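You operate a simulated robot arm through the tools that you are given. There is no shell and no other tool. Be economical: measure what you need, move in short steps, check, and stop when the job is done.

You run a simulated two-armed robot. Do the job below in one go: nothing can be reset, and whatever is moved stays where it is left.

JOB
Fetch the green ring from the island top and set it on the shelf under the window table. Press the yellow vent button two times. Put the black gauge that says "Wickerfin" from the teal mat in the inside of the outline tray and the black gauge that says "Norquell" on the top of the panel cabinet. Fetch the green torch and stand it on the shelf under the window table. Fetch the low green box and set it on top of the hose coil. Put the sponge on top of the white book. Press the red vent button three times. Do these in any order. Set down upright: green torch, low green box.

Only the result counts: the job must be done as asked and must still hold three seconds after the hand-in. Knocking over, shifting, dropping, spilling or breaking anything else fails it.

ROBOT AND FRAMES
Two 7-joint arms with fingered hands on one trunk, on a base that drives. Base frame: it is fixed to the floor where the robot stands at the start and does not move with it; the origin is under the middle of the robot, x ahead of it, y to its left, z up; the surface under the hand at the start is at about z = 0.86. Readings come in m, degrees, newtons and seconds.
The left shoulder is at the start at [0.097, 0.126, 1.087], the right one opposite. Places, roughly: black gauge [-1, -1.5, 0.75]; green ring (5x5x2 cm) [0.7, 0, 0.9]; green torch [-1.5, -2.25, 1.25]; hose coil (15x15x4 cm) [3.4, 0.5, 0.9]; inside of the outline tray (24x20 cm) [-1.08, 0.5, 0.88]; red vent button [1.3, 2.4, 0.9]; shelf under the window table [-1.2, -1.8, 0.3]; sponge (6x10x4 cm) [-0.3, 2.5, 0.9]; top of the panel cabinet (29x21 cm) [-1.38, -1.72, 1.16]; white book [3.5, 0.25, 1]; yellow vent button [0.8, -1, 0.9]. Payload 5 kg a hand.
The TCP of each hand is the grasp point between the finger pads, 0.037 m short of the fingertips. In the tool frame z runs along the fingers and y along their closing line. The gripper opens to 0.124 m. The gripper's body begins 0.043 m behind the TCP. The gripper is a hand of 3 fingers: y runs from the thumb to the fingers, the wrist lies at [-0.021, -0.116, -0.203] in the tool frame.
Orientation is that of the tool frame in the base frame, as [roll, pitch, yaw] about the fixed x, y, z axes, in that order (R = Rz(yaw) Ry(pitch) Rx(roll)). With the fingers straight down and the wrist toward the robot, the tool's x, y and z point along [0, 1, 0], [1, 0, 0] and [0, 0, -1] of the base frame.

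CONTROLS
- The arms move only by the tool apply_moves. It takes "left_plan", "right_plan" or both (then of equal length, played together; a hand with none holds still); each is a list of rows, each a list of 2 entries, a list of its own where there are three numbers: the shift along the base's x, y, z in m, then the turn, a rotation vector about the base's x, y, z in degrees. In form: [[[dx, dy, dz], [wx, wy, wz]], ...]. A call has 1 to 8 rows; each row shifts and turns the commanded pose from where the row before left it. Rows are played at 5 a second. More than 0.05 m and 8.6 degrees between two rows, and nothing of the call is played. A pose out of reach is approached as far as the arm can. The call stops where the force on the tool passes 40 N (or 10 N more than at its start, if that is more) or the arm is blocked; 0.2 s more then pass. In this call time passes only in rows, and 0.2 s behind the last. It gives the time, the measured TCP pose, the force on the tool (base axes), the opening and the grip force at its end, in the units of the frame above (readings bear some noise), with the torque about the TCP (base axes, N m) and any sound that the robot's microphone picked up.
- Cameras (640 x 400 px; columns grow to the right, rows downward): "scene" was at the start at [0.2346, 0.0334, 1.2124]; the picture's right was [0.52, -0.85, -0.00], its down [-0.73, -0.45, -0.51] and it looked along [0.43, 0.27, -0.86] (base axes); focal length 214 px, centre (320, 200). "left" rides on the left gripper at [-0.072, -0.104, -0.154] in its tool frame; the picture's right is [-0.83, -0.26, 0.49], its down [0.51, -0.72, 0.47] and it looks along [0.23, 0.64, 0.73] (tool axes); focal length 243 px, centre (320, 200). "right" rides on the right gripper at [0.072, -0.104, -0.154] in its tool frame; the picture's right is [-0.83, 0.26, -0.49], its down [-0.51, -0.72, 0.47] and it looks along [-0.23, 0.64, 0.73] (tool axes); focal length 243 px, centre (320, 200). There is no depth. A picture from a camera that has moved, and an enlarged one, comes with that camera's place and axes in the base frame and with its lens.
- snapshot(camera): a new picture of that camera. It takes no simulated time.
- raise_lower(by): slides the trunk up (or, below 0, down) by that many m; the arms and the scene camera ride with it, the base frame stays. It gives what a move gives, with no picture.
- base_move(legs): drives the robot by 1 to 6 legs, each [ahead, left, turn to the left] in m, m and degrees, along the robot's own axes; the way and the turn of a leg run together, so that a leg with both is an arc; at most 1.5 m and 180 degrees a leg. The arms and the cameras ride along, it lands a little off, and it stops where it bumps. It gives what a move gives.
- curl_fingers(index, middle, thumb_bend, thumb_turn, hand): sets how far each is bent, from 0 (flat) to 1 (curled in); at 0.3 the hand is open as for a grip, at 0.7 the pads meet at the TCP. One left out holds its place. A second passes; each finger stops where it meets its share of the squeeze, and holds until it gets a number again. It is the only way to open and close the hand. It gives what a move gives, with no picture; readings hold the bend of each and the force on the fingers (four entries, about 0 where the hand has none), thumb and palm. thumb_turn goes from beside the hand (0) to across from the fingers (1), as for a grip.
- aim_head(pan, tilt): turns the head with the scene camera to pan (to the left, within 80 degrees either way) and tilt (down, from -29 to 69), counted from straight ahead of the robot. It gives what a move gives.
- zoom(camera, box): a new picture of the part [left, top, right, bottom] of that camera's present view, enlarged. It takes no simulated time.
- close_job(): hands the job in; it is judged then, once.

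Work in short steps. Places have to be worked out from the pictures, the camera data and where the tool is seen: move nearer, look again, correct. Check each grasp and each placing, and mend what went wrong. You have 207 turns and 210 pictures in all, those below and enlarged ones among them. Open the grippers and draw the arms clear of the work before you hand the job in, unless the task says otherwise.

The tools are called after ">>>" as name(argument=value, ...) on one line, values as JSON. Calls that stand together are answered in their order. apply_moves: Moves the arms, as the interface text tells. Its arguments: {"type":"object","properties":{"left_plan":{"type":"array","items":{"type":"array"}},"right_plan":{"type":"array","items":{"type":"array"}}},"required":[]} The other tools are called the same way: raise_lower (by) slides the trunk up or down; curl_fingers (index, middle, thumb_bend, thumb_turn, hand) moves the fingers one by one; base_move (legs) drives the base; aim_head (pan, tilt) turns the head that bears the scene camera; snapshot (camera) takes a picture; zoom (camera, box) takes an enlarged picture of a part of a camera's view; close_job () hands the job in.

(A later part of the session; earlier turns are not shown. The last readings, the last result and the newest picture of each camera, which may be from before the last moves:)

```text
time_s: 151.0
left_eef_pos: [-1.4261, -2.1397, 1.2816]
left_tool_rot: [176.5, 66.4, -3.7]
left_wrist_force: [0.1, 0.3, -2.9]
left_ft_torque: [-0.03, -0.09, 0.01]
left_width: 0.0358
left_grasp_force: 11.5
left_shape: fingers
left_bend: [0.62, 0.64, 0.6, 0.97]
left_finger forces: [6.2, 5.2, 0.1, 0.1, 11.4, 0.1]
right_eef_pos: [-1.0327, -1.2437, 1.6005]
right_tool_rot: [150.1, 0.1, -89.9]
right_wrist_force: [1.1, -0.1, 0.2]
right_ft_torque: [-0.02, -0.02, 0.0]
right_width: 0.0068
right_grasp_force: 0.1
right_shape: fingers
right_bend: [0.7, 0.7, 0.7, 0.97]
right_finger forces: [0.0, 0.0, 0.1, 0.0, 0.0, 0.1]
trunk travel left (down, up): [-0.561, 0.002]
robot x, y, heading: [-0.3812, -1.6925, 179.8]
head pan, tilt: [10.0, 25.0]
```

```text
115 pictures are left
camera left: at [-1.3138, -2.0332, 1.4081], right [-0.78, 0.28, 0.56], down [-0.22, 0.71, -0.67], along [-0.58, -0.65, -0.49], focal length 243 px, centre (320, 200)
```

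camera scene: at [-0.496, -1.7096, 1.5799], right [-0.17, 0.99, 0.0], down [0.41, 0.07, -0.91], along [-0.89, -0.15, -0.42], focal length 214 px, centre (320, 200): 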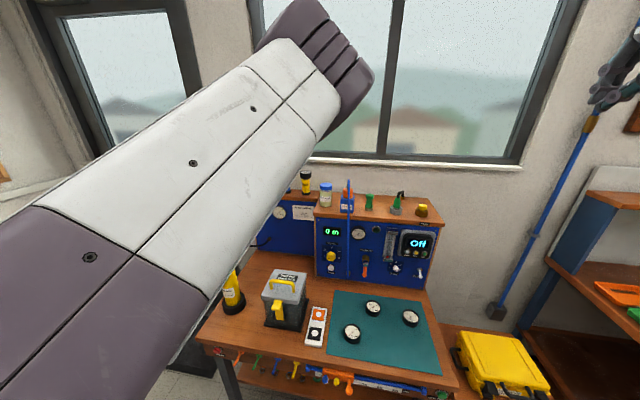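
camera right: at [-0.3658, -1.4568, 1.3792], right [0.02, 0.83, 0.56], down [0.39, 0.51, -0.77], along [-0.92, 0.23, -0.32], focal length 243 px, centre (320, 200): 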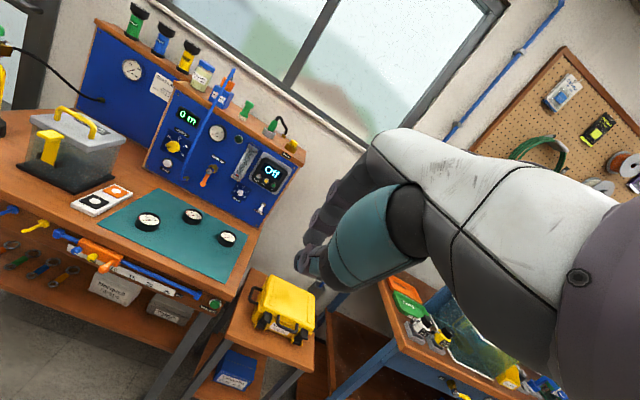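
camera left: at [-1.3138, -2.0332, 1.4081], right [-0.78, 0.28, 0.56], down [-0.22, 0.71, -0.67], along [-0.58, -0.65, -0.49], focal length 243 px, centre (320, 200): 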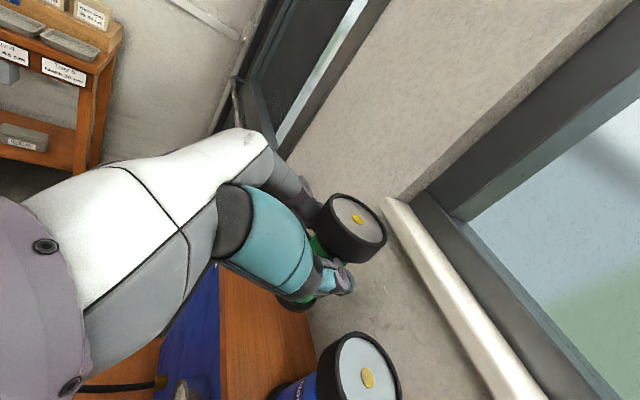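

Torch is held. Back away, then lower the trunk in front of the table.

>>> apply_moves(left_plan=[[[0, 0, 0.04], [0, 0, 0]]])

>>> base_move(legs=[[-0.65, 0, 0]])

>>> raise_lower(by=-0.4)

>>> apply_moves(left_plan=[[[0.02, 0.02, -0.04], [0, 0, 0]], [[0.02, 0.02, -0.04], [0, 0, 0]], [[0.02, 0.02, -0.04], [0, 0, 0]], [[0.02, 0.02, -0.04], [0, 0, 0]], [[0.02, 0.02, -0.04], [0, 0, 0]], [[0.02, 0.02, -0.04], [0, 0, 0]]])

>>> snapshot(camera="scene")

>>> snapshot(camera="left")

```text
time_s: 151.4
left_eef_pos: [-1.4289, -2.1414, 1.3193]
left_tool_rot: [176.5, 66.3, -3.7]
left_wrist_force: [0.3, 0.6, -3.0]
left_ft_torque: [0.01, -0.08, -0.03]
left_width: 0.036
left_grasp_force: 11.1
left_shape: fingers
left_bend: [0.62, 0.64, 0.6, 0.97]
left_finger forces: [6.3, 5.2, 0.1, 0.0, 11.3, 0.1]
right_eef_pos: [-1.0353, -1.2444, 1.5999]
right_tool_rot: [150.1, 0.1, -90.0]
right_wrist_force: [0.5, -0.7, -0.6]
right_ft_torque: [-0.02, 0.02, 0.01]
right_width: 0.0068
right_grasp_force: 0.0
right_shape: fingers
right_bend: [0.7, 0.7, 0.7, 0.97]
right_finger forces: [0.0, 0.1, 0.0, 0.0, 0.1, 0.1]
trunk travel left (down, up): [-0.561, 0.002]
robot x, y, heading: [-0.3825, -1.6923, 179.7]
head pan, tilt: [10.0, 25.0]
```

```text
time_s: 155.1
left_eef_pos: [-0.7819, -2.1356, 1.3141]
left_tool_rot: [176.7, 66.1, -4.2]
left_wrist_force: [-0.8, -0.5, -3.8]
left_ft_torque: [-0.05, -0.07, -0.01]
left_width: 0.0357
left_grasp_force: 11.4
left_shape: fingers
left_bend: [0.62, 0.64, 0.6, 0.97]
left_finger forces: [6.3, 5.1, 0.1, 0.0, 11.3, 0.1]
right_eef_pos: [-0.3792, -1.2417, 1.5958]
right_tool_rot: [150.4, 0.1, -90.6]
right_wrist_force: [-0.2, 0.6, -0.2]
right_ft_torque: [0.01, -0.03, 0.01]
right_width: 0.0067
right_grasp_force: 0.2
right_shape: fingers
right_bend: [0.7, 0.7, 0.7, 0.97]
right_finger forces: [0.0, 0.0, 0.1, 0.0, 0.0, 0.1]
trunk travel left (down, up): [-0.561, 0.002]
robot x, y, heading: [0.2681, -1.7013, 179.1]
head pan, tilt: [10.0, 25.0]
```

```text
time_s: 158.9
left_eef_pos: [-0.7792, -2.134, 0.9178]
left_tool_rot: [176.6, 66.3, -4.2]
left_wrist_force: [-0.1, 0.3, -3.2]
left_ft_torque: [-0.02, -0.03, 0.0]
left_width: 0.0359
left_grasp_force: 11.4
left_shape: fingers
left_bend: [0.62, 0.64, 0.6, 0.97]
left_finger forces: [6.3, 5.0, 0.0, 0.0, 11.2, 0.1]
right_eef_pos: [-0.3762, -1.2421, 1.1992]
right_tool_rot: [150.2, 0.1, -90.7]
right_wrist_force: [0.4, -0.3, 0.0]
right_ft_torque: [-0.02, 0.0, 0.01]
right_width: 0.0066
right_grasp_force: 0.1
right_shape: fingers
right_bend: [0.7, 0.7, 0.7, 0.97]
right_finger forces: [0.0, 0.0, 0.0, 0.0, 0.0, 0.1]
trunk travel left (down, up): [-0.161, 0.402]
robot x, y, heading: [0.2731, -1.6991, 179.3]
head pan, tilt: [10.0, 25.0]
```

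```text
time_s: 160.3
left_eef_pos: [-0.6725, -2.0905, 0.7597]
left_tool_rot: [176.3, 66.3, -4.6]
left_wrist_force: [0.5, 0.9, -3.5]
left_ft_torque: [0.0, -0.11, 0.04]
left_width: 0.0358
left_grasp_force: 12.0
left_shape: fingers
left_bend: [0.62, 0.64, 0.6, 0.97]
left_finger forces: [6.3, 5.4, 0.0, 0.0, 11.7, 0.0]
left hand out of reach, approached as far as the arm can: row 4, 5, 6
right_eef_pos: [-0.3754, -1.243, 1.1984]
right_tool_rot: [150.2, 0.1, -90.6]
right_wrist_force: [-0.2, -0.5, -0.1]
right_ft_torque: [-0.01, -0.01, -0.01]
right_width: 0.0067
right_grasp_force: 0.1
right_shape: fingers
right_bend: [0.7, 0.7, 0.7, 0.97]
right_finger forces: [0.0, 0.0, 0.1, 0.1, 0.0, 0.1]
trunk travel left (down, up): [-0.161, 0.402]
robot x, y, heading: [0.2765, -1.6978, 179.1]
head pan, tilt: [10.0, 25.0]
```

```text
114 pictures are left
camera scene: at [-0.0347, -1.7119, 1.1329], right [-0.16, 0.99, 0.0], down [0.42, 0.07, -0.91], along [-0.89, -0.14, -0.42], focal length 214 px, centre (320, 200)
```

scene: 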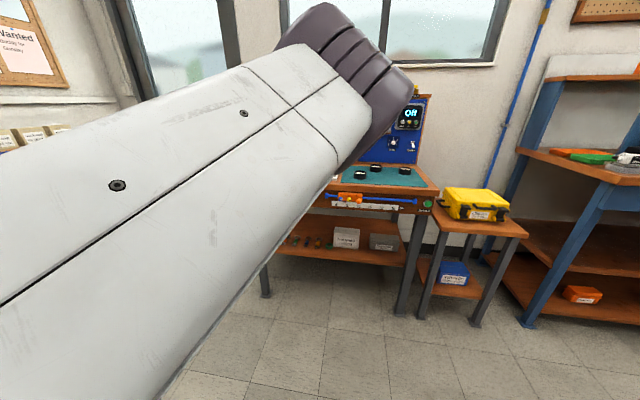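

```text
113 pictures are left
camera left: at [-0.5586, -1.9855, 0.8872], right [-0.78, 0.29, 0.56], down [-0.21, 0.71, -0.67], along [-0.59, -0.64, -0.49], focal length 243 px, centre (320, 200)
```

left: 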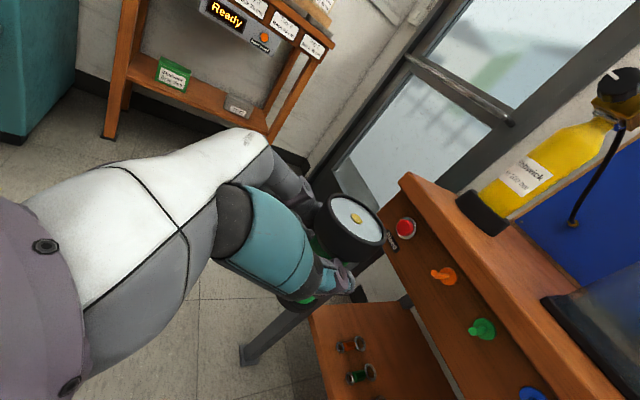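

Lower trunk 0.1 more and take the hand straight down.

>>> raise_lower(by=-0.1)

>>> apply_moves(left_plan=[[[0, 0.01, -0.04], [0, 0, 0]], [[0, 0.01, -0.04], [0, 0, 0]], [[0, 0.01, -0.04], [0, 0, 0]], [[0, 0, -0.04], [0, 0, 0]], [[0, 0, -0.04], [0, 0, 0]], [[0, 0, -0.035], [0, 0, 0]]])

>>> snapshot(camera="scene")

>>> snapshot(camera="left")

```text
time_s: 161.6
left_eef_pos: [-0.6795, -2.0909, 0.6248]
left_tool_rot: [176.8, 63.7, -4.1]
left_wrist_force: [-0.4, -1.1, -3.5]
left_ft_torque: [-0.04, -0.09, 0.02]
left_width: 0.0356
left_grasp_force: 11.5
left_shape: fingers
left_bend: [0.62, 0.64, 0.6, 0.97]
left_finger forces: [6.3, 5.5, 0.1, 0.0, 11.5, 0.1]
right_eef_pos: [-0.3757, -1.243, 1.0991]
right_tool_rot: [150.2, 0.1, -90.7]
right_wrist_force: [1.4, -0.2, 0.3]
right_ft_torque: [0.03, 0.03, -0.04]
right_width: 0.0066
right_grasp_force: 0.1
right_shape: fingers
right_bend: [0.7, 0.7, 0.7, 0.97]
right_finger forces: [0.1, 0.0, 0.0, 0.0, 0.1, 0.0]
trunk travel left (down, up): [-0.061, 0.502]
robot x, y, heading: [0.275, -1.6973, 179.1]
head pan, tilt: [10.0, 25.0]
```

```text
time_s: 163.0
left_eef_pos: [-0.6824, -2.0711, 0.3937]
left_tool_rot: [176.8, 63.7, -4.2]
left_wrist_force: [-0.4, 0.3, -2.6]
left_ft_torque: [0.02, -0.13, 0.0]
left_width: 0.0359
left_grasp_force: 12.0
left_shape: fingers
left_bend: [0.62, 0.64, 0.6, 0.97]
left_finger forces: [6.4, 5.2, 0.0, 0.0, 11.3, 0.0]
left hand out of reach, approached as far as the arm can: row 1, 3
right_eef_pos: [-0.3766, -1.2419, 1.0976]
right_tool_rot: [150.3, 0.1, -90.7]
right_wrist_force: [0.6, -0.2, -0.1]
right_ft_torque: [-0.03, 0.0, 0.01]
right_width: 0.0069
right_grasp_force: 0.1
right_shape: fingers
right_bend: [0.7, 0.7, 0.7, 0.97]
right_finger forces: [0.0, 0.0, 0.1, 0.0, 0.0, 0.0]
trunk travel left (down, up): [-0.061, 0.502]
robot x, y, heading: [0.2695, -1.6977, 179.0]
head pan, tilt: [10.0, 25.0]
```

```text
112 pictures are left
camera scene: at [-0.0732, -1.711, 1.0172], right [-0.16, 0.99, 0.0], down [0.42, 0.07, -0.91], along [-0.89, -0.14, -0.42], focal length 214 px, centre (320, 200)
```

scene: 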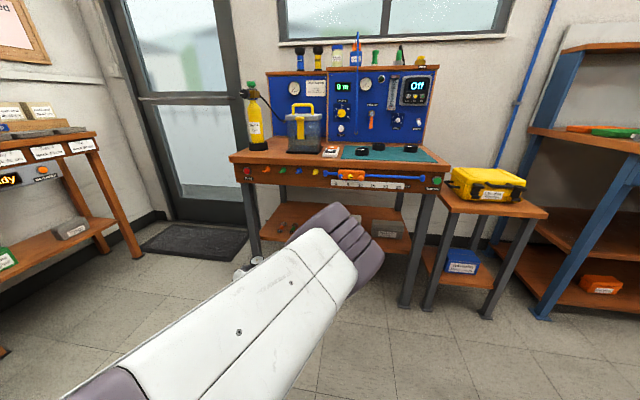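

```text
111 pictures are left
camera left: at [-0.5741, -1.9668, 0.5253], right [-0.8, 0.29, 0.52], down [-0.18, 0.71, -0.68], along [-0.57, -0.64, -0.52], focal length 243 px, centre (320, 200)
```

left: 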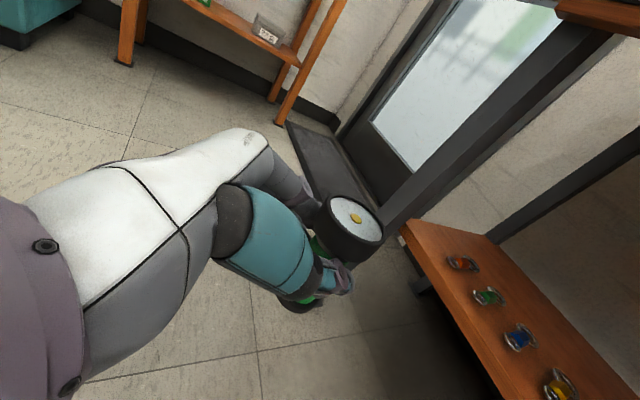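

Raise slightly and extend the hand so the elbow trails well behind, then line up with the spot in front of the straps box (y≈-1.73).

>>> apply_moves(left_plan=[[[-0.03, 0, 0.02], [0, 0, 0]], [[-0.035, 0, 0.015], [0, 0, 0]], [[-0.03, 0, 0.005], [0, 0, 0]]])

>>> base_move(legs=[[0, -0.34, 0.8], [0.19, 0, 0]])

>>> snapshot(camera="scene")

>>> snapshot(camera="left")

```text
time_s: 163.8
left_eef_pos: [-0.7786, -2.072, 0.4364]
left_tool_rot: [176.8, 63.7, -4.1]
left_wrist_force: [0.6, -0.7, -1.7]
left_ft_torque: [-0.01, -0.1, -0.01]
left_width: 0.0358
left_grasp_force: 11.6
left_shape: fingers
left_bend: [0.62, 0.64, 0.6, 0.97]
left_finger forces: [6.3, 5.0, 0.1, 0.0, 11.2, 0.1]
right_eef_pos: [-0.3764, -1.2422, 1.0976]
right_tool_rot: [150.3, 0.0, -90.7]
right_wrist_force: [1.0, 0.7, -0.6]
right_ft_torque: [-0.01, 0.01, -0.01]
right_width: 0.0066
right_grasp_force: 0.0
right_shape: fingers
right_bend: [0.7, 0.7, 0.7, 0.97]
right_finger forces: [0.0, 0.0, 0.0, 0.0, 0.0, 0.0]
trunk travel left (down, up): [-0.061, 0.502]
robot x, y, heading: [0.2774, -1.6995, 179.3]
head pan, tilt: [10.0, 25.0]
```

```text
time_s: 166.8
left_eef_pos: [-0.7758, -1.7958, 0.4355]
left_tool_rot: [177.0, 63.8, -4.0]
left_wrist_force: [1.0, 0.0, -3.3]
left_ft_torque: [-0.08, -0.09, -0.01]
left_width: 0.0358
left_grasp_force: 11.3
left_shape: fingers
left_bend: [0.62, 0.64, 0.6, 0.97]
left_finger forces: [6.2, 5.1, 0.0, 0.1, 11.2, 0.0]
right_eef_pos: [-0.3771, -0.9665, 1.0972]
right_tool_rot: [150.2, 0.1, -90.5]
right_wrist_force: [-0.2, -1.0, -0.7]
right_ft_torque: [-0.02, -0.01, -0.01]
right_width: 0.0068
right_grasp_force: 0.0
right_shape: fingers
right_bend: [0.7, 0.7, 0.7, 0.97]
right_finger forces: [0.1, 0.0, 0.1, 0.1, 0.0, 0.0]
trunk travel left (down, up): [-0.061, 0.502]
robot x, y, heading: [0.272, -1.4175, 179.3]
head pan, tilt: [10.0, 25.0]
stopped in leg 1: the robot was blocked; the commanded pose is now the measured one
```

```text
110 pictures are left
camera scene: at [-0.0716, -1.4348, 1.0174], right [-0.16, 0.99, 0.0], down [0.42, 0.07, -0.91], along [-0.89, -0.15, -0.42], focal length 214 px, centre (320, 200)
```

scene: 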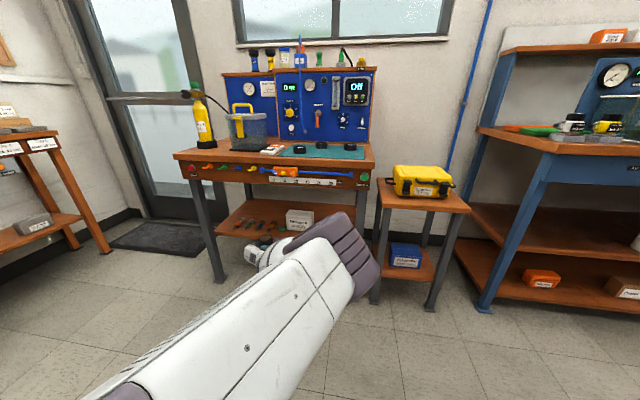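

```text
109 pictures are left
camera left: at [-0.6673, -1.6905, 0.5679], right [-0.8, 0.29, 0.52], down [-0.18, 0.71, -0.68], along [-0.57, -0.64, -0.52], focal length 243 px, centre (320, 200)
```

left: 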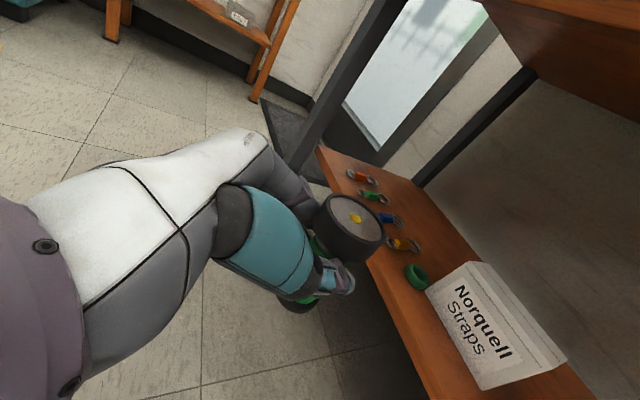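

The base bumped by the island corner. Go ahead first, then right the remaining 6 cm.

>>> base_move(legs=[[0.17, 0, 0.5], [0, -0.065, 0]])

>>> snapshot(camera="left")

>>> snapshot(camera="scene")

```text
time_s: 169.2
left_eef_pos: [-0.9424, -1.7395, 0.4362]
left_tool_rot: [176.9, 63.8, -3.6]
left_wrist_force: [0.6, 0.5, -3.6]
left_ft_torque: [-0.01, -0.08, 0.0]
left_width: 0.0359
left_grasp_force: 11.7
left_shape: fingers
left_bend: [0.62, 0.64, 0.6, 0.97]
left_finger forces: [6.3, 5.0, 0.0, 0.1, 11.3, 0.1]
right_eef_pos: [-0.5505, -0.9061, 1.0968]
right_tool_rot: [150.2, 0.0, -90.2]
right_wrist_force: [0.1, 0.0, -0.2]
right_ft_torque: [0.0, 0.01, 0.02]
right_width: 0.0066
right_grasp_force: 0.0
right_shape: fingers
right_bend: [0.7, 0.7, 0.7, 0.97]
right_finger forces: [0.0, 0.0, 0.0, 0.1, 0.0, 0.0]
trunk travel left (down, up): [-0.061, 0.502]
robot x, y, heading: [0.1011, -1.3567, 179.9]
head pan, tilt: [10.0, 25.0]
```

```text
108 pictures are left
camera left: at [-0.8364, -1.6318, 0.5687], right [-0.8, 0.29, 0.52], down [-0.19, 0.71, -0.68], along [-0.56, -0.64, -0.52], focal length 243 px, centre (320, 200)
```

left: 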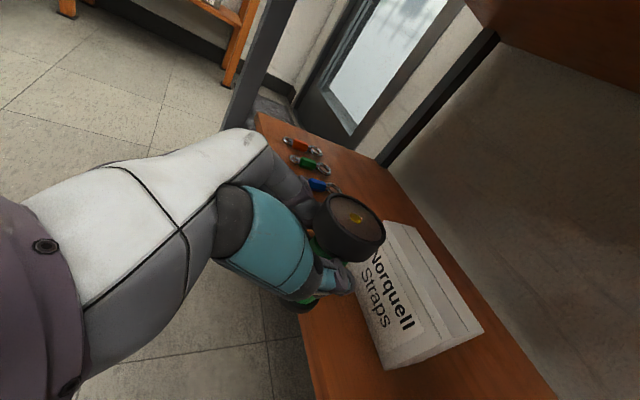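

```text
107 pictures are left
camera scene: at [-0.2424, -1.3713, 1.0175], right [-0.17, 0.99, 0.0], down [0.42, 0.07, -0.91], along [-0.89, -0.15, -0.42], focal length 214 px, centre (320, 200)
```

scene: 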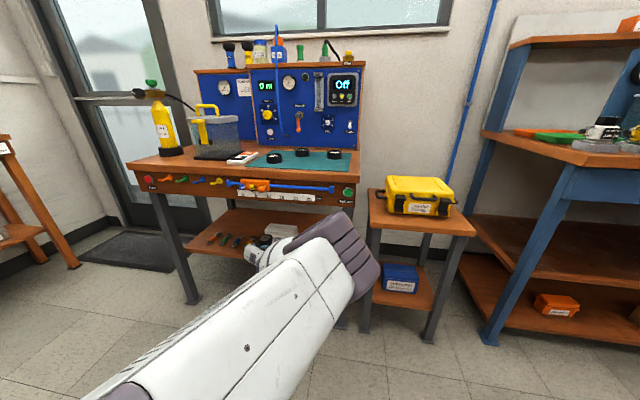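

Continue in by the base, checking.

>>> base_move(legs=[[0.09, 0, 0]])

>>> apply_moves(left_plan=[[[-0.018, 0, -0.015], [0, 0, 0]], [[0, 0, -0.015], [0, 0, 0]], [[0, 0, -0.01], [0, 0, 0]]])

>>> snapshot(camera="left")

```text
time_s: 170.2
left_eef_pos: [-1.0308, -1.7392, 0.4352]
left_tool_rot: [176.9, 63.7, -3.6]
left_wrist_force: [0.0, 0.8, -3.8]
left_ft_torque: [-0.01, -0.09, -0.02]
left_width: 0.0363
left_grasp_force: 10.6
left_shape: fingers
left_bend: [0.62, 0.64, 0.6, 0.97]
left_finger forces: [6.3, 5.0, 0.0, 0.0, 11.2, 0.0]
right_eef_pos: [-0.642, -0.9061, 1.0972]
right_tool_rot: [150.2, 0.0, -90.0]
right_wrist_force: [-0.8, -1.2, 0.1]
right_ft_torque: [-0.01, -0.03, -0.01]
right_width: 0.0067
right_grasp_force: 0.0
right_shape: fingers
right_bend: [0.7, 0.7, 0.7, 0.97]
right_finger forces: [0.2, 0.1, 0.0, 0.0, 0.0, 0.1]
trunk travel left (down, up): [-0.061, 0.502]
robot x, y, heading: [0.0146, -1.3585, 179.8]
head pan, tilt: [10.0, 25.0]
```

```text
time_s: 171.1
left_eef_pos: [-1.05, -1.7393, 0.4021]
left_tool_rot: [176.5, 64.1, -3.8]
left_wrist_force: [5.7, -0.3, 15.4]
left_ft_torque: [-0.13, 0.35, -0.05]
left_width: 0.0352
left_grasp_force: 12.6
left_shape: fingers
left_bend: [0.63, 0.64, 0.61, 0.95]
left_finger forces: [5.7, 6.9, 0.0, 0.1, 12.0, 0.0]
right_eef_pos: [-0.6397, -0.9043, 1.0988]
right_tool_rot: [150.2, 0.1, -90.0]
right_wrist_force: [0.0, -0.1, 0.4]
right_ft_torque: [0.0, -0.05, 0.02]
right_width: 0.0065
right_grasp_force: 0.1
right_shape: fingers
right_bend: [0.7, 0.7, 0.7, 0.97]
right_finger forces: [0.0, 0.1, 0.0, 0.1, 0.0, 0.1]
trunk travel left (down, up): [-0.061, 0.502]
robot x, y, heading: [0.013, -1.3567, 179.9]
head pan, tilt: [10.0, 25.0]
```

```text
106 pictures are left
camera left: at [-0.942, -1.6329, 0.5332], right [-0.8, 0.29, 0.53], down [-0.19, 0.71, -0.68], along [-0.57, -0.65, -0.51], focal length 243 px, centre (320, 200)
```

left: 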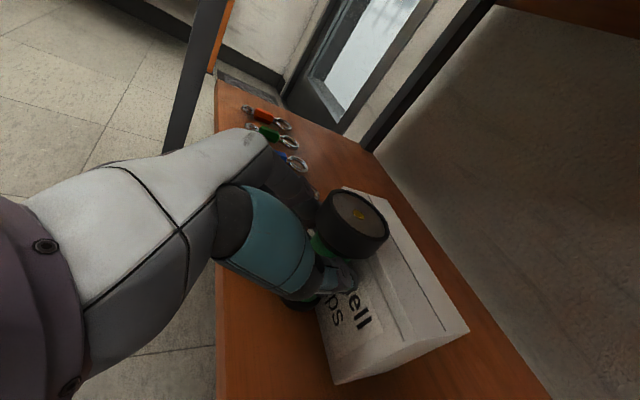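

Torch base touches the shelf with ~19 N. Ease slightly and open.

>>> apply_moves(left_plan=[[[0, 0, 0.004], [0, 1.5, 0]]])

>>> curl_fingers(hand="left", index=0.5, middle=0.5, thumb_bend=0.48)

>>> snapshot(camera="left")

```text
time_s: 171.4
left_eef_pos: [-1.0488, -1.7387, 0.4017]
left_tool_rot: [176.5, 65.3, -4.0]
left_wrist_force: [4.3, -1.3, 7.3]
left_ft_torque: [-0.11, 0.1, 0.02]
left_width: 0.0353
left_grasp_force: 12.7
left_shape: fingers
left_bend: [0.63, 0.64, 0.61, 0.96]
left_finger forces: [6.0, 7.5, 0.0, 0.1, 11.9, 0.0]
right_eef_pos: [-0.6397, -0.9055, 1.0983]
right_tool_rot: [150.2, 0.1, -90.0]
right_wrist_force: [0.0, 0.6, 0.0]
right_ft_torque: [0.0, 0.0, -0.03]
right_width: 0.0065
right_grasp_force: 0.1
right_shape: fingers
right_bend: [0.7, 0.7, 0.7, 0.97]
right_finger forces: [0.0, 0.0, 0.0, 0.0, 0.0, 0.0]
trunk travel left (down, up): [-0.061, 0.502]
robot x, y, heading: [0.0123, -1.3575, 180.1]
head pan, tilt: [10.0, 25.0]
```

```text
time_s: 172.4
left_eef_pos: [-1.0498, -1.7385, 0.4011]
left_tool_rot: [176.7, 65.3, -3.8]
left_wrist_force: [0.1, 0.0, -0.7]
left_ft_torque: [0.0, -0.01, 0.05]
left_width: 0.0704
left_grasp_force: 0.2
left_shape: fingers
left_bend: [0.5, 0.5, 0.48, 0.97]
left_finger forces: [0.0, 0.0, 0.0, 0.0, 0.1, 0.1]
right_eef_pos: [-0.6393, -0.9063, 1.0974]
right_tool_rot: [150.1, -0.1, -90.0]
right_wrist_force: [0.2, -0.6, 1.0]
right_ft_torque: [0.0, 0.01, -0.01]
right_width: 0.0069
right_grasp_force: 0.1
right_shape: fingers
right_bend: [0.7, 0.7, 0.7, 0.97]
right_finger forces: [0.0, 0.0, 0.0, 0.1, 0.0, 0.1]
trunk travel left (down, up): [-0.061, 0.502]
robot x, y, heading: [0.008, -1.3555, 179.5]
head pan, tilt: [10.0, 25.0]
```

```text
105 pictures are left
camera left: at [-0.9392, -1.633, 0.5299], right [-0.79, 0.29, 0.54], down [-0.21, 0.71, -0.67], along [-0.58, -0.65, -0.5], focal length 243 px, centre (320, 200)
```

left: 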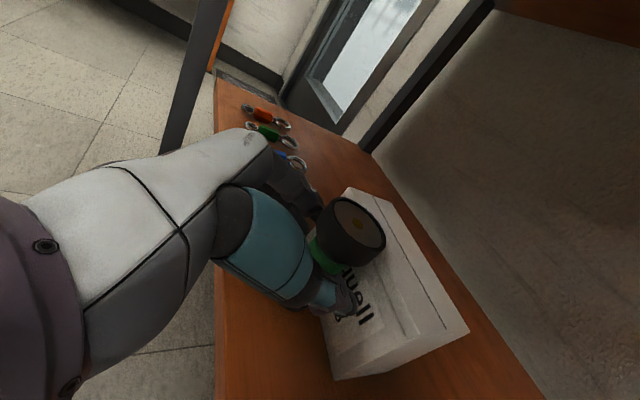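

Torch stands by itself. Withdraw straight back and check.

>>> base_move(legs=[[-0.12, 0, 0]])

>>> snapshot(camera="left")

```text
time_s: 173.7
left_eef_pos: [-0.9299, -1.7389, 0.4021]
left_tool_rot: [176.6, 65.4, -3.8]
left_wrist_force: [0.0, -0.6, 0.6]
left_ft_torque: [0.02, -0.04, 0.03]
left_width: 0.0701
left_grasp_force: 0.0
left_shape: fingers
left_bend: [0.5, 0.5, 0.48, 0.97]
left_finger forces: [0.0, 0.1, 0.0, 0.0, 0.1, 0.1]
right_eef_pos: [-0.5204, -0.9054, 1.0982]
right_tool_rot: [150.2, 0.1, -90.1]
right_wrist_force: [-0.1, -0.3, 0.0]
right_ft_torque: [-0.03, 0.0, -0.01]
right_width: 0.0069
right_grasp_force: 0.1
right_shape: fingers
right_bend: [0.7, 0.7, 0.7, 0.97]
right_finger forces: [0.0, 0.1, 0.0, 0.2, 0.0, 0.0]
trunk travel left (down, up): [-0.061, 0.502]
robot x, y, heading: [0.1306, -1.3579, 179.4]
head pan, tilt: [10.0, 25.0]
```

```text
104 pictures are left
camera left: at [-0.8203, -1.6325, 0.5306], right [-0.79, 0.29, 0.54], down [-0.21, 0.71, -0.67], along [-0.58, -0.64, -0.5], focal length 243 px, centre (320, 200)
```

left: 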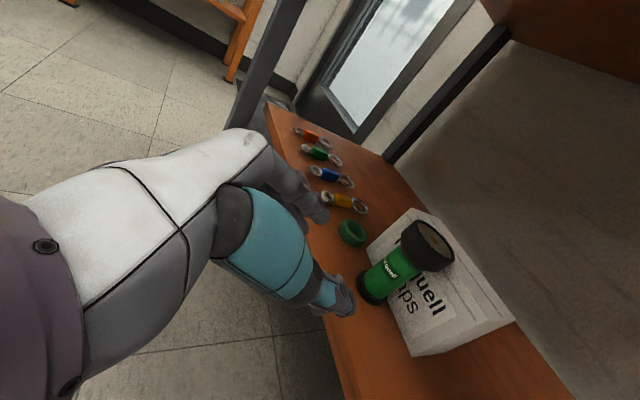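

Torch stands upright, ring beside it — both done. Next, Norquell gauge with the left hand: back off, raise, and turn the hand to point down again.

>>> base_move(legs=[[-0.1, 0.06, 0]])

>>> raise_lower(by=0.4)

>>> apply_moves(left_plan=[[[0, -0.02, 0.03], [-3.91, -3.91, -6.11]], [[0, -0.02, 0.03], [-3.91, -3.91, -6.11]], [[0, -0.02, 0.03], [-3.91, -3.91, -6.11]], [[0, -0.02, 0.03], [-3.91, -3.91, -6.11]], [[0, -0.02, 0.03], [-3.91, -3.91, -6.11]], [[0, 0, 0.03], [-3.91, -3.91, -6.11]], [[0, 0, 0.03], [-3.91, -3.91, -6.11]], [[0, 0, 0.03], [-3.91, -3.91, -6.11]]])

>>> apply_moves(left_plan=[[[0, 0, 0.02], [-3.91, -3.91, -6.11]], [[0, 0, 0.02], [-3.91, -3.91, -6.11]], [[0, 0, 0.02], [-3.91, -3.91, -6.11]], [[0, 0, 0], [-3.91, -3.91, -6.11]], [[0, 0, 0], [-3.91, -3.91, -6.11]]])

>>> snapshot(camera="scene")

```text
time_s: 174.9
left_eef_pos: [-0.8332, -1.7977, 0.4014]
left_tool_rot: [176.9, 65.4, -3.7]
left_wrist_force: [0.0, 0.2, -0.4]
left_ft_torque: [0.05, -0.02, 0.02]
left_width: 0.0703
left_grasp_force: 0.2
left_shape: fingers
left_bend: [0.5, 0.5, 0.48, 0.97]
left_finger forces: [0.0, 0.0, 0.0, 0.1, 0.0, 0.0]
right_eef_pos: [-0.4212, -0.9646, 1.0985]
right_tool_rot: [150.2, 0.0, -90.1]
right_wrist_force: [0.4, -0.4, 1.1]
right_ft_torque: [0.04, 0.01, -0.03]
right_width: 0.0068
right_grasp_force: 0.2
right_shape: fingers
right_bend: [0.7, 0.7, 0.7, 0.97]
right_finger forces: [0.0, 0.0, 0.0, 0.0, 0.1, 0.2]
trunk travel left (down, up): [-0.061, 0.502]
robot x, y, heading: [0.233, -1.4141, 179.7]
head pan, tilt: [10.0, 25.0]
```

```text
time_s: 178.7
left_eef_pos: [-0.8329, -1.7966, 0.7988]
left_tool_rot: [176.8, 65.3, -3.8]
left_wrist_force: [-0.2, 0.2, -0.5]
left_ft_torque: [-0.01, 0.01, -0.03]
left_width: 0.0705
left_grasp_force: 0.0
left_shape: fingers
left_bend: [0.5, 0.5, 0.48, 0.97]
left_finger forces: [0.0, 0.0, 0.0, 0.1, 0.0, 0.0]
right_eef_pos: [-0.4225, -0.9642, 1.497]
right_tool_rot: [150.2, 0.0, -90.1]
right_wrist_force: [-0.5, -0.3, -0.1]
right_ft_torque: [-0.02, -0.03, 0.01]
right_width: 0.0067
right_grasp_force: 0.1
right_shape: fingers
right_bend: [0.7, 0.7, 0.7, 0.97]
right_finger forces: [0.0, 0.1, 0.1, 0.0, 0.0, 0.0]
trunk travel left (down, up): [-0.461, 0.102]
robot x, y, heading: [0.2351, -1.4177, 179.8]
head pan, tilt: [10.0, 25.0]
```

```text
time_s: 180.5
left_eef_pos: [-0.832, -1.8945, 1.0345]
left_tool_rot: [165.6, 23.0, -63.7]
left_wrist_force: [0.0, 0.0, -1.2]
left_ft_torque: [-0.02, 0.02, -0.01]
left_width: 0.0709
left_grasp_force: 0.2
left_shape: fingers
left_bend: [0.5, 0.5, 0.48, 0.97]
left_finger forces: [0.0, 0.0, 0.1, 0.0, 0.1, 0.0]
left hand out of reach, approached as far as the arm can: row 2
right_eef_pos: [-0.4205, -0.9652, 1.4984]
right_tool_rot: [150.1, 0.0, -90.2]
right_wrist_force: [0.5, -0.2, -0.4]
right_ft_torque: [0.0, 0.04, -0.02]
right_width: 0.007
right_grasp_force: 0.0
right_shape: fingers
right_bend: [0.7, 0.7, 0.7, 0.97]
right_finger forces: [0.1, 0.0, 0.0, 0.1, 0.0, 0.0]
trunk travel left (down, up): [-0.461, 0.102]
robot x, y, heading: [0.2327, -1.4154, 179.5]
head pan, tilt: [10.0, 25.0]
```

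```text
time_s: 181.7
left_eef_pos: [-0.8243, -1.8923, 1.093]
left_tool_rot: [-179.6, 0.0, -91.7]
left_wrist_force: [0.0, 0.3, -1.0]
left_ft_torque: [0.02, -0.01, 0.0]
left_width: 0.0705
left_grasp_force: 0.1
left_shape: fingers
left_bend: [0.5, 0.5, 0.48, 0.97]
left_finger forces: [0.1, 0.0, 0.1, 0.0, 0.1, 0.0]
left hand out of reach, approached as far as the arm can: row 5
right_eef_pos: [-0.4211, -0.9658, 1.4992]
right_tool_rot: [150.2, 0.1, -90.2]
right_wrist_force: [0.3, 0.8, -0.2]
right_ft_torque: [0.0, 0.0, -0.01]
right_width: 0.0071
right_grasp_force: 0.3
right_shape: fingers
right_bend: [0.7, 0.7, 0.7, 0.97]
right_finger forces: [0.0, 0.1, 0.0, 0.0, 0.0, 0.1]
trunk travel left (down, up): [-0.461, 0.102]
robot x, y, heading: [0.2323, -1.4167, 179.7]
head pan, tilt: [10.0, 25.0]
```

```text
103 pictures are left
camera scene: at [0.0192, -1.4324, 1.4586], right [-0.17, 0.99, 0.0], down [0.42, 0.07, -0.91], along [-0.89, -0.15, -0.42], focal length 214 px, centre (320, 200)
```

scene: 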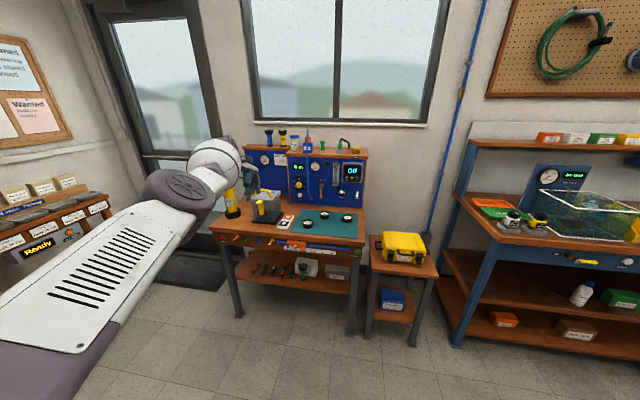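

The left arm is back in a good posture pointing down. Draw in a little, open the hand, and drive over the Norquell gauge.

>>> apply_moves(left_plan=[[[0.04, 0.02, 0], [0, 0, 0]], [[0.04, 0.02, 0], [0, 0, 0]], [[0.04, 0.02, 0], [0, 0, 0]], [[0.03, 0.02, 0], [0, 0, 0]]])

>>> curl_fingers(hand="left", index=0.36, middle=0.36, thumb_bend=0.36)

>>> base_move(legs=[[0.53, -0.1, 0.3]])

>>> raise_lower(by=-0.2)

>>> snapshot(camera="left")

>>> snapshot(camera="scene")

```text
time_s: 182.7
left_eef_pos: [-0.6785, -1.807, 1.0928]
left_tool_rot: [-179.5, -0.1, -91.9]
left_wrist_force: [0.5, -0.1, -0.5]
left_ft_torque: [-0.03, -0.04, 0.0]
left_width: 0.0709
left_grasp_force: 0.0
left_shape: fingers
left_bend: [0.5, 0.5, 0.48, 0.97]
left_finger forces: [0.0, 0.0, 0.0, 0.0, 0.1, 0.1]
right_eef_pos: [-0.4242, -0.9626, 1.4954]
right_tool_rot: [150.3, -0.1, -90.1]
right_wrist_force: [-0.5, -0.4, -0.7]
right_ft_torque: [0.01, -0.01, 0.02]
right_width: 0.007
right_grasp_force: 0.0
right_shape: fingers
right_bend: [0.7, 0.7, 0.7, 0.97]
right_finger forces: [0.0, 0.0, 0.0, 0.1, 0.0, 0.1]
trunk travel left (down, up): [-0.461, 0.102]
robot x, y, heading: [0.2312, -1.4194, 179.5]
head pan, tilt: [10.0, 25.0]
```

```text
time_s: 183.7
left_eef_pos: [-0.6763, -1.8108, 1.0938]
left_tool_rot: [-179.8, 0.0, -91.9]
left_wrist_force: [0.0, 0.7, 0.4]
left_ft_torque: [0.01, 0.0, 0.0]
left_width: 0.1101
left_grasp_force: 0.0
left_shape: fingers
left_bend: [0.36, 0.36, 0.36, 0.97]
left_finger forces: [0.0, 0.1, 0.0, 0.0, 0.1, 0.0]
right_eef_pos: [-0.4227, -0.9631, 1.4982]
right_tool_rot: [150.2, 0.0, -90.1]
right_wrist_force: [0.1, -0.3, -0.3]
right_ft_torque: [0.02, -0.01, 0.01]
right_width: 0.0066
right_grasp_force: 0.1
right_shape: fingers
right_bend: [0.7, 0.7, 0.7, 0.97]
right_finger forces: [0.0, 0.0, 0.0, 0.1, 0.1, 0.0]
trunk travel left (down, up): [-0.461, 0.102]
robot x, y, heading: [0.2314, -1.4173, 179.6]
head pan, tilt: [10.0, 25.0]
```

```text
time_s: 186.8
left_eef_pos: [-1.1882, -1.7231, 1.0936]
left_tool_rot: [-179.6, 0.2, -91.0]
left_wrist_force: [28.3, -3.0, -8.7]
left_ft_torque: [-0.07, -0.33, 0.35]
left_width: 0.1003
left_grasp_force: 14.6
left_shape: fingers
left_bend: [0.43, 0.42, 0.36, 0.97]
left_finger forces: [10.9, 18.6, 0.1, 0.0, 0.0, 0.1]
right_eef_pos: [-0.9432, -0.874, 1.4999]
right_tool_rot: [150.1, 0.1, -89.4]
right_wrist_force: [-0.1, -0.4, 0.4]
right_ft_torque: [0.0, 0.0, -0.02]
right_width: 0.0067
right_grasp_force: 0.1
right_shape: fingers
right_bend: [0.7, 0.7, 0.7, 0.97]
right_finger forces: [0.0, 0.1, 0.0, 0.0, 0.1, 0.0]
trunk travel left (down, up): [-0.461, 0.102]
robot x, y, heading: [-0.2913, -1.3137, -179.6]
head pan, tilt: [10.0, 25.0]
```

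```text
time_s: 189.0
left_eef_pos: [-1.1898, -1.7223, 0.8943]
left_tool_rot: [-179.6, 0.0, -91.0]
left_wrist_force: [22.2, 1.0, 2.8]
left_ft_torque: [-0.03, 0.67, 0.16]
left_width: 0.1103
left_grasp_force: 11.9
left_shape: fingers
left_bend: [0.36, 0.42, 0.36, 0.97]
left_finger forces: [0.0, 23.1, 0.0, 0.0, 0.0, 0.0]
right_eef_pos: [-0.9432, -0.8731, 1.3004]
right_tool_rot: [150.0, 0.0, -89.4]
right_wrist_force: [0.2, -0.8, -0.3]
right_ft_torque: [0.01, 0.0, -0.03]
right_width: 0.0067
right_grasp_force: 0.0
right_shape: fingers
right_bend: [0.7, 0.7, 0.7, 0.97]
right_finger forces: [0.0, 0.0, 0.0, 0.0, 0.0, 0.1]
trunk travel left (down, up): [-0.261, 0.302]
robot x, y, heading: [-0.2847, -1.3159, -179.5]
head pan, tilt: [10.0, 25.0]
```

```text
102 pictures are left
camera left: at [-1.0847, -1.6517, 1.0498], right [0.28, 0.83, -0.49], down [0.72, -0.52, -0.47], along [-0.64, -0.22, -0.74], focal length 243 px, centre (320, 200)
```

left: 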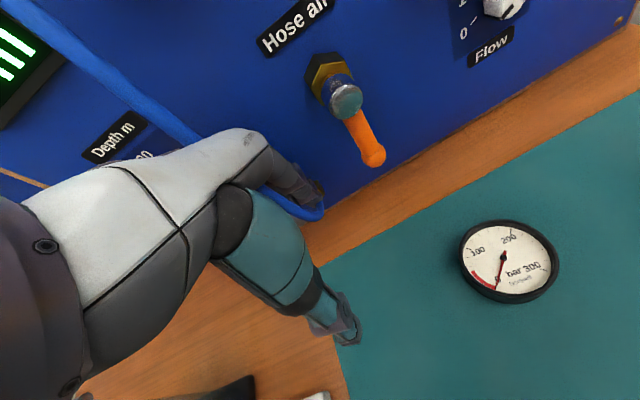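

```text
101 pictures are left
camera scene: at [-0.5567, -1.335, 1.2477], right [-0.18, 0.98, 0.0], down [0.41, 0.08, -0.91], along [-0.89, -0.16, -0.42], focal length 214 px, centre (320, 200)
```

scene: 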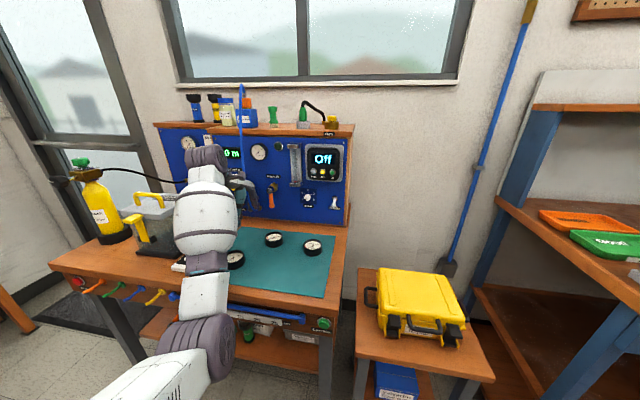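

Contact with the cabinet front; and re-triangulation shows the gauges sit at z≈0.82: Norquell at [-1.128,-1.60], Wickerfin at [-1.01,-1.68]. Move the hand back off the cabinet and over the Norquell gauge.

>>> apply_moves(left_plan=[[[0.04, 0, 0.01], [0, 0, 0]], [[0.02, 0.04, 0.03], [0, 0, 0]], [[0.0, 0.04, 0.02], [0, 0, 0]], [[0.0, 0.04, 0], [0, 0, 0]]])

>>> snapshot(camera="left")

>>> zoom(camera="scene", box=[140, 80, 380, 280])

```text
refused: row 2 steps farther than a row can; nothing moved
```

```text
100 pictures are left
camera left: at [-1.0847, -1.6517, 1.0498], right [0.28, 0.83, -0.49], down [0.72, -0.52, -0.47], along [-0.64, -0.22, -0.74], focal length 243 px, centre (320, 200)
```

left: 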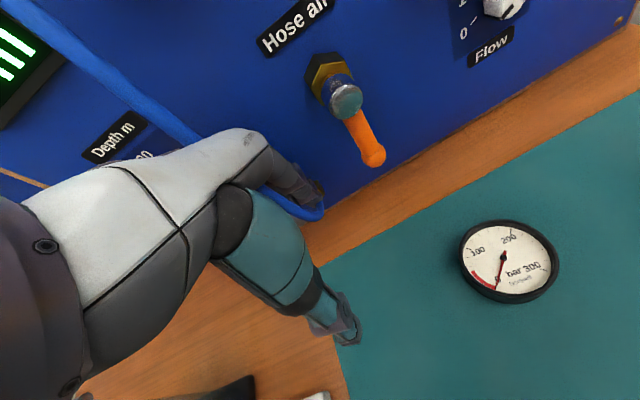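

```text
2.00 times, centred on (260, 180) of scene
camera zoom: at [-0.5567, -1.335, 1.2477], right [-0.18, 0.98, 0.0], down [0.41, 0.08, -0.91], along [-0.89, -0.16, -0.42], focal length 429 px, centre (440, 240)
```

zoom: 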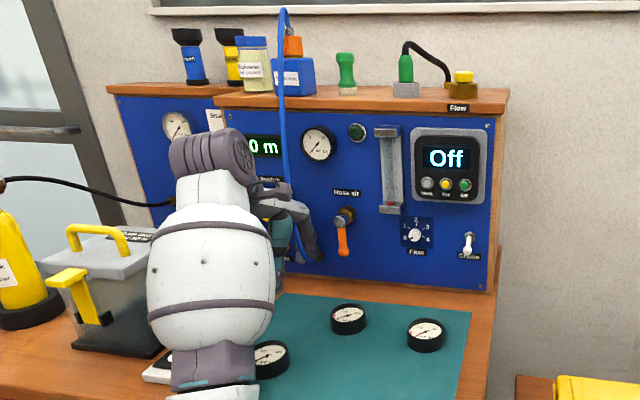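

>>> apply_moves(left_plan=[[[0.04, 0, 0.01], [0, 0, 0]], [[0.02, 0.03, 0.02], [0, 0, 0]], [[0.0, 0.04, 0.02], [0, 0, 0]], [[0.0, 0.04, 0], [0, 0, 0]], [[0.002, 0.014, 0], [0, 0, 0]]])

>>> snapshot(camera="left")

```text
time_s: 190.2
left_eef_pos: [-1.1282, -1.5988, 0.9428]
left_tool_rot: [-179.5, 0.1, -91.0]
left_wrist_force: [0.3, -0.1, 0.1]
left_ft_torque: [-0.01, 0.01, 0.02]
left_width: 0.1103
left_grasp_force: 0.0
left_shape: fingers
left_bend: [0.36, 0.36, 0.36, 0.98]
left_finger forces: [0.0, 0.0, 0.0, 0.0, 0.0, 0.0]
right_eef_pos: [-0.9462, -0.873, 1.297]
right_tool_rot: [150.2, 0.0, -89.5]
right_wrist_force: [-1.1, -0.2, 0.2]
right_ft_torque: [0.0, 0.0, 0.03]
right_width: 0.0067
right_grasp_force: 0.0
right_shape: fingers
right_bend: [0.7, 0.7, 0.7, 0.97]
right_finger forces: [0.0, 0.1, 0.0, 0.0, 0.1, 0.1]
trunk travel left (down, up): [-0.261, 0.302]
robot x, y, heading: [-0.2913, -1.3178, -179.3]
head pan, tilt: [10.0, 25.0]
```

```text
98 pictures are left
camera left: at [-1.0246, -1.5278, 1.0991], right [0.28, 0.83, -0.49], down [0.72, -0.52, -0.47], along [-0.64, -0.22, -0.74], focal length 243 px, centre (320, 200)
```

left: 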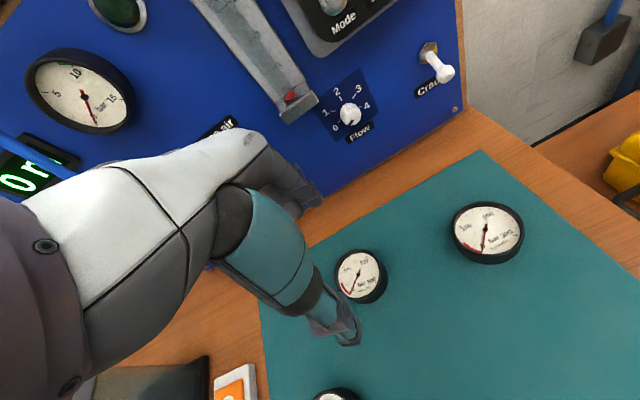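

Aligned. Descend over the gauge.

>>> apply_moves(left_plan=[[[0, 0, -0.04], [0, 0, 0]], [[0, 0, -0.035], [0, 0, 0]], [[0, 0, -0.015], [0, 0, 0]]])

>>> apply_moves(left_plan=[[[0, 0, -0.008], [0, 0, 0]]])

>>> snapshot(camera="left")

```text
time_s: 191.0
left_eef_pos: [-1.1277, -1.5992, 0.8509]
left_tool_rot: [-179.5, 0.0, -91.1]
left_wrist_force: [0.0, 0.8, -0.7]
left_ft_torque: [-0.01, 0.0, 0.01]
left_width: 0.1107
left_grasp_force: 0.1
left_shape: fingers
left_bend: [0.36, 0.36, 0.36, 0.98]
left_finger forces: [0.1, 0.1, 0.0, 0.0, 0.1, 0.0]
right_eef_pos: [-0.9469, -0.8735, 1.2983]
right_tool_rot: [150.2, 0.0, -89.4]
right_wrist_force: [-0.1, 0.3, 0.1]
right_ft_torque: [0.01, 0.02, 0.02]
right_width: 0.0068
right_grasp_force: 0.1
right_shape: fingers
right_bend: [0.7, 0.7, 0.7, 0.97]
right_finger forces: [0.1, 0.1, 0.0, 0.0, 0.0, 0.0]
trunk travel left (down, up): [-0.261, 0.302]
robot x, y, heading: [-0.2843, -1.3178, -179.5]
head pan, tilt: [10.0, 25.0]
```

```text
time_s: 191.4
left_eef_pos: [-1.1283, -1.5991, 0.8442]
left_tool_rot: [-179.6, 0.0, -91.1]
left_wrist_force: [0.9, 0.0, 4.1]
left_ft_torque: [-0.08, 0.26, 0.0]
left_width: 0.1106
left_grasp_force: 2.1
left_shape: fingers
left_bend: [0.36, 0.36, 0.36, 0.98]
left_finger forces: [0.1, 3.9, 0.0, 0.1, 0.0, 0.0]
right_eef_pos: [-0.9466, -0.8732, 1.2991]
right_tool_rot: [150.2, 0.0, -89.5]
right_wrist_force: [-0.1, -0.2, 0.2]
right_ft_torque: [-0.01, 0.01, 0.01]
right_width: 0.0066
right_grasp_force: 0.0
right_shape: fingers
right_bend: [0.7, 0.7, 0.7, 0.97]
right_finger forces: [0.1, 0.1, 0.0, 0.0, 0.1, 0.0]
trunk travel left (down, up): [-0.261, 0.302]
robot x, y, heading: [-0.2879, -1.3173, -179.7]
head pan, tilt: [10.0, 25.0]
```

```text
97 pictures are left
camera left: at [-1.0239, -1.5282, 1.0001], right [0.28, 0.83, -0.49], down [0.72, -0.52, -0.47], along [-0.64, -0.22, -0.74], focal length 243 px, centre (320, 200)
```

left: 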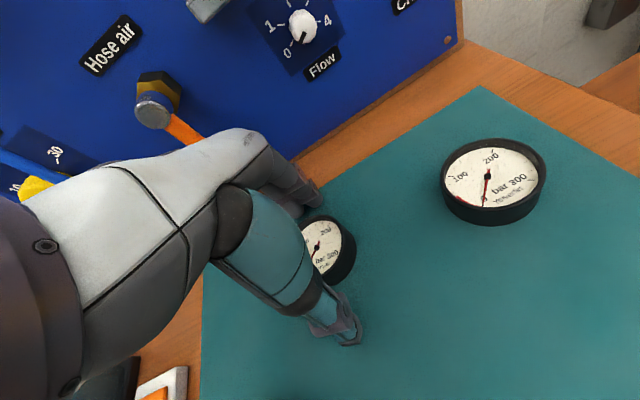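

Touched the mat; close on the gauge and lift with the trunk.

>>> apply_moves(left_plan=[[[0, 0, 0.004], [0, 0, 0]]])

>>> curl_fingers(hand="left", index=0.62, middle=0.62, thumb_bend=0.62)

>>> raise_lower(by=0.1)

>>> snapshot(camera="left")

```text
time_s: 191.8
left_eef_pos: [-1.1286, -1.5994, 0.8467]
left_tool_rot: [-179.5, 0.0, -91.1]
left_wrist_force: [0.6, -0.4, 0.6]
left_ft_torque: [-0.01, 0.01, -0.02]
left_width: 0.1107
left_grasp_force: 0.0
left_shape: fingers
left_bend: [0.36, 0.36, 0.36, 0.98]
left_finger forces: [0.1, 0.0, 0.0, 0.1, 0.0, 0.1]
right_eef_pos: [-0.9479, -0.874, 1.2979]
right_tool_rot: [150.3, 0.0, -89.4]
right_wrist_force: [0.0, 0.2, -0.1]
right_ft_torque: [0.04, 0.01, 0.02]
right_width: 0.0067
right_grasp_force: 0.0
right_shape: fingers
right_bend: [0.7, 0.7, 0.7, 0.97]
right_finger forces: [0.1, 0.1, 0.0, 0.0, 0.0, 0.1]
trunk travel left (down, up): [-0.261, 0.302]
robot x, y, heading: [-0.2903, -1.3164, -179.6]
head pan, tilt: [10.0, 25.0]
```

```text
time_s: 192.8
left_eef_pos: [-1.1299, -1.5996, 0.847]
left_tool_rot: [-179.5, 0.0, -91.0]
left_wrist_force: [-0.6, -0.1, 0.4]
left_ft_torque: [-0.03, -0.02, -0.01]
left_width: 0.0572
left_grasp_force: 12.4
left_shape: fingers
left_bend: [0.55, 0.57, 0.54, 0.97]
left_finger forces: [6.7, 5.9, 0.0, 0.0, 12.5, 0.0]
right_eef_pos: [-0.9481, -0.8725, 1.2993]
right_tool_rot: [150.2, 0.0, -89.5]
right_wrist_force: [-0.4, -0.2, 0.2]
right_ft_torque: [0.02, -0.04, 0.01]
right_width: 0.0065
right_grasp_force: 0.0
right_shape: fingers
right_bend: [0.7, 0.7, 0.7, 0.97]
right_finger forces: [0.1, 0.0, 0.0, 0.0, 0.0, 0.0]
trunk travel left (down, up): [-0.261, 0.302]
robot x, y, heading: [-0.2879, -1.318, -179.5]
head pan, tilt: [10.0, 25.0]
```

```text
time_s: 194.1
left_eef_pos: [-1.1295, -1.5987, 0.9466]
left_tool_rot: [-179.4, -0.1, -91.0]
left_wrist_force: [0.4, -0.3, -1.1]
left_ft_torque: [-0.01, 0.01, 0.01]
left_width: 0.0573
left_grasp_force: 13.0
left_shape: fingers
left_bend: [0.55, 0.58, 0.54, 0.97]
left_finger forces: [6.7, 5.6, 0.1, 0.1, 12.8, 0.1]
right_eef_pos: [-0.9476, -0.8731, 1.3968]
right_tool_rot: [150.4, 0.1, -89.4]
right_wrist_force: [-0.3, 0.0, -0.5]
right_ft_torque: [0.04, -0.03, 0.01]
right_width: 0.0067
right_grasp_force: 0.1
right_shape: fingers
right_bend: [0.7, 0.7, 0.7, 0.97]
right_finger forces: [0.0, 0.0, 0.0, 0.0, 0.1, 0.1]
trunk travel left (down, up): [-0.361, 0.202]
robot x, y, heading: [-0.2924, -1.32, -179.5]
head pan, tilt: [10.0, 25.0]
```

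```text
96 pictures are left
camera left: at [-1.0257, -1.5277, 1.1032], right [0.28, 0.83, -0.49], down [0.72, -0.52, -0.46], along [-0.64, -0.22, -0.74], focal length 243 px, centre (320, 200)
```

left: 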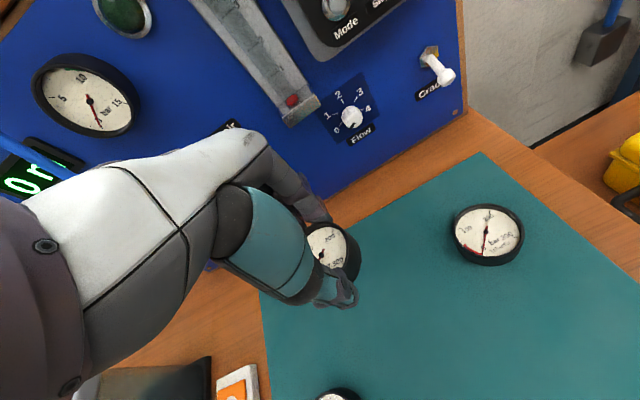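

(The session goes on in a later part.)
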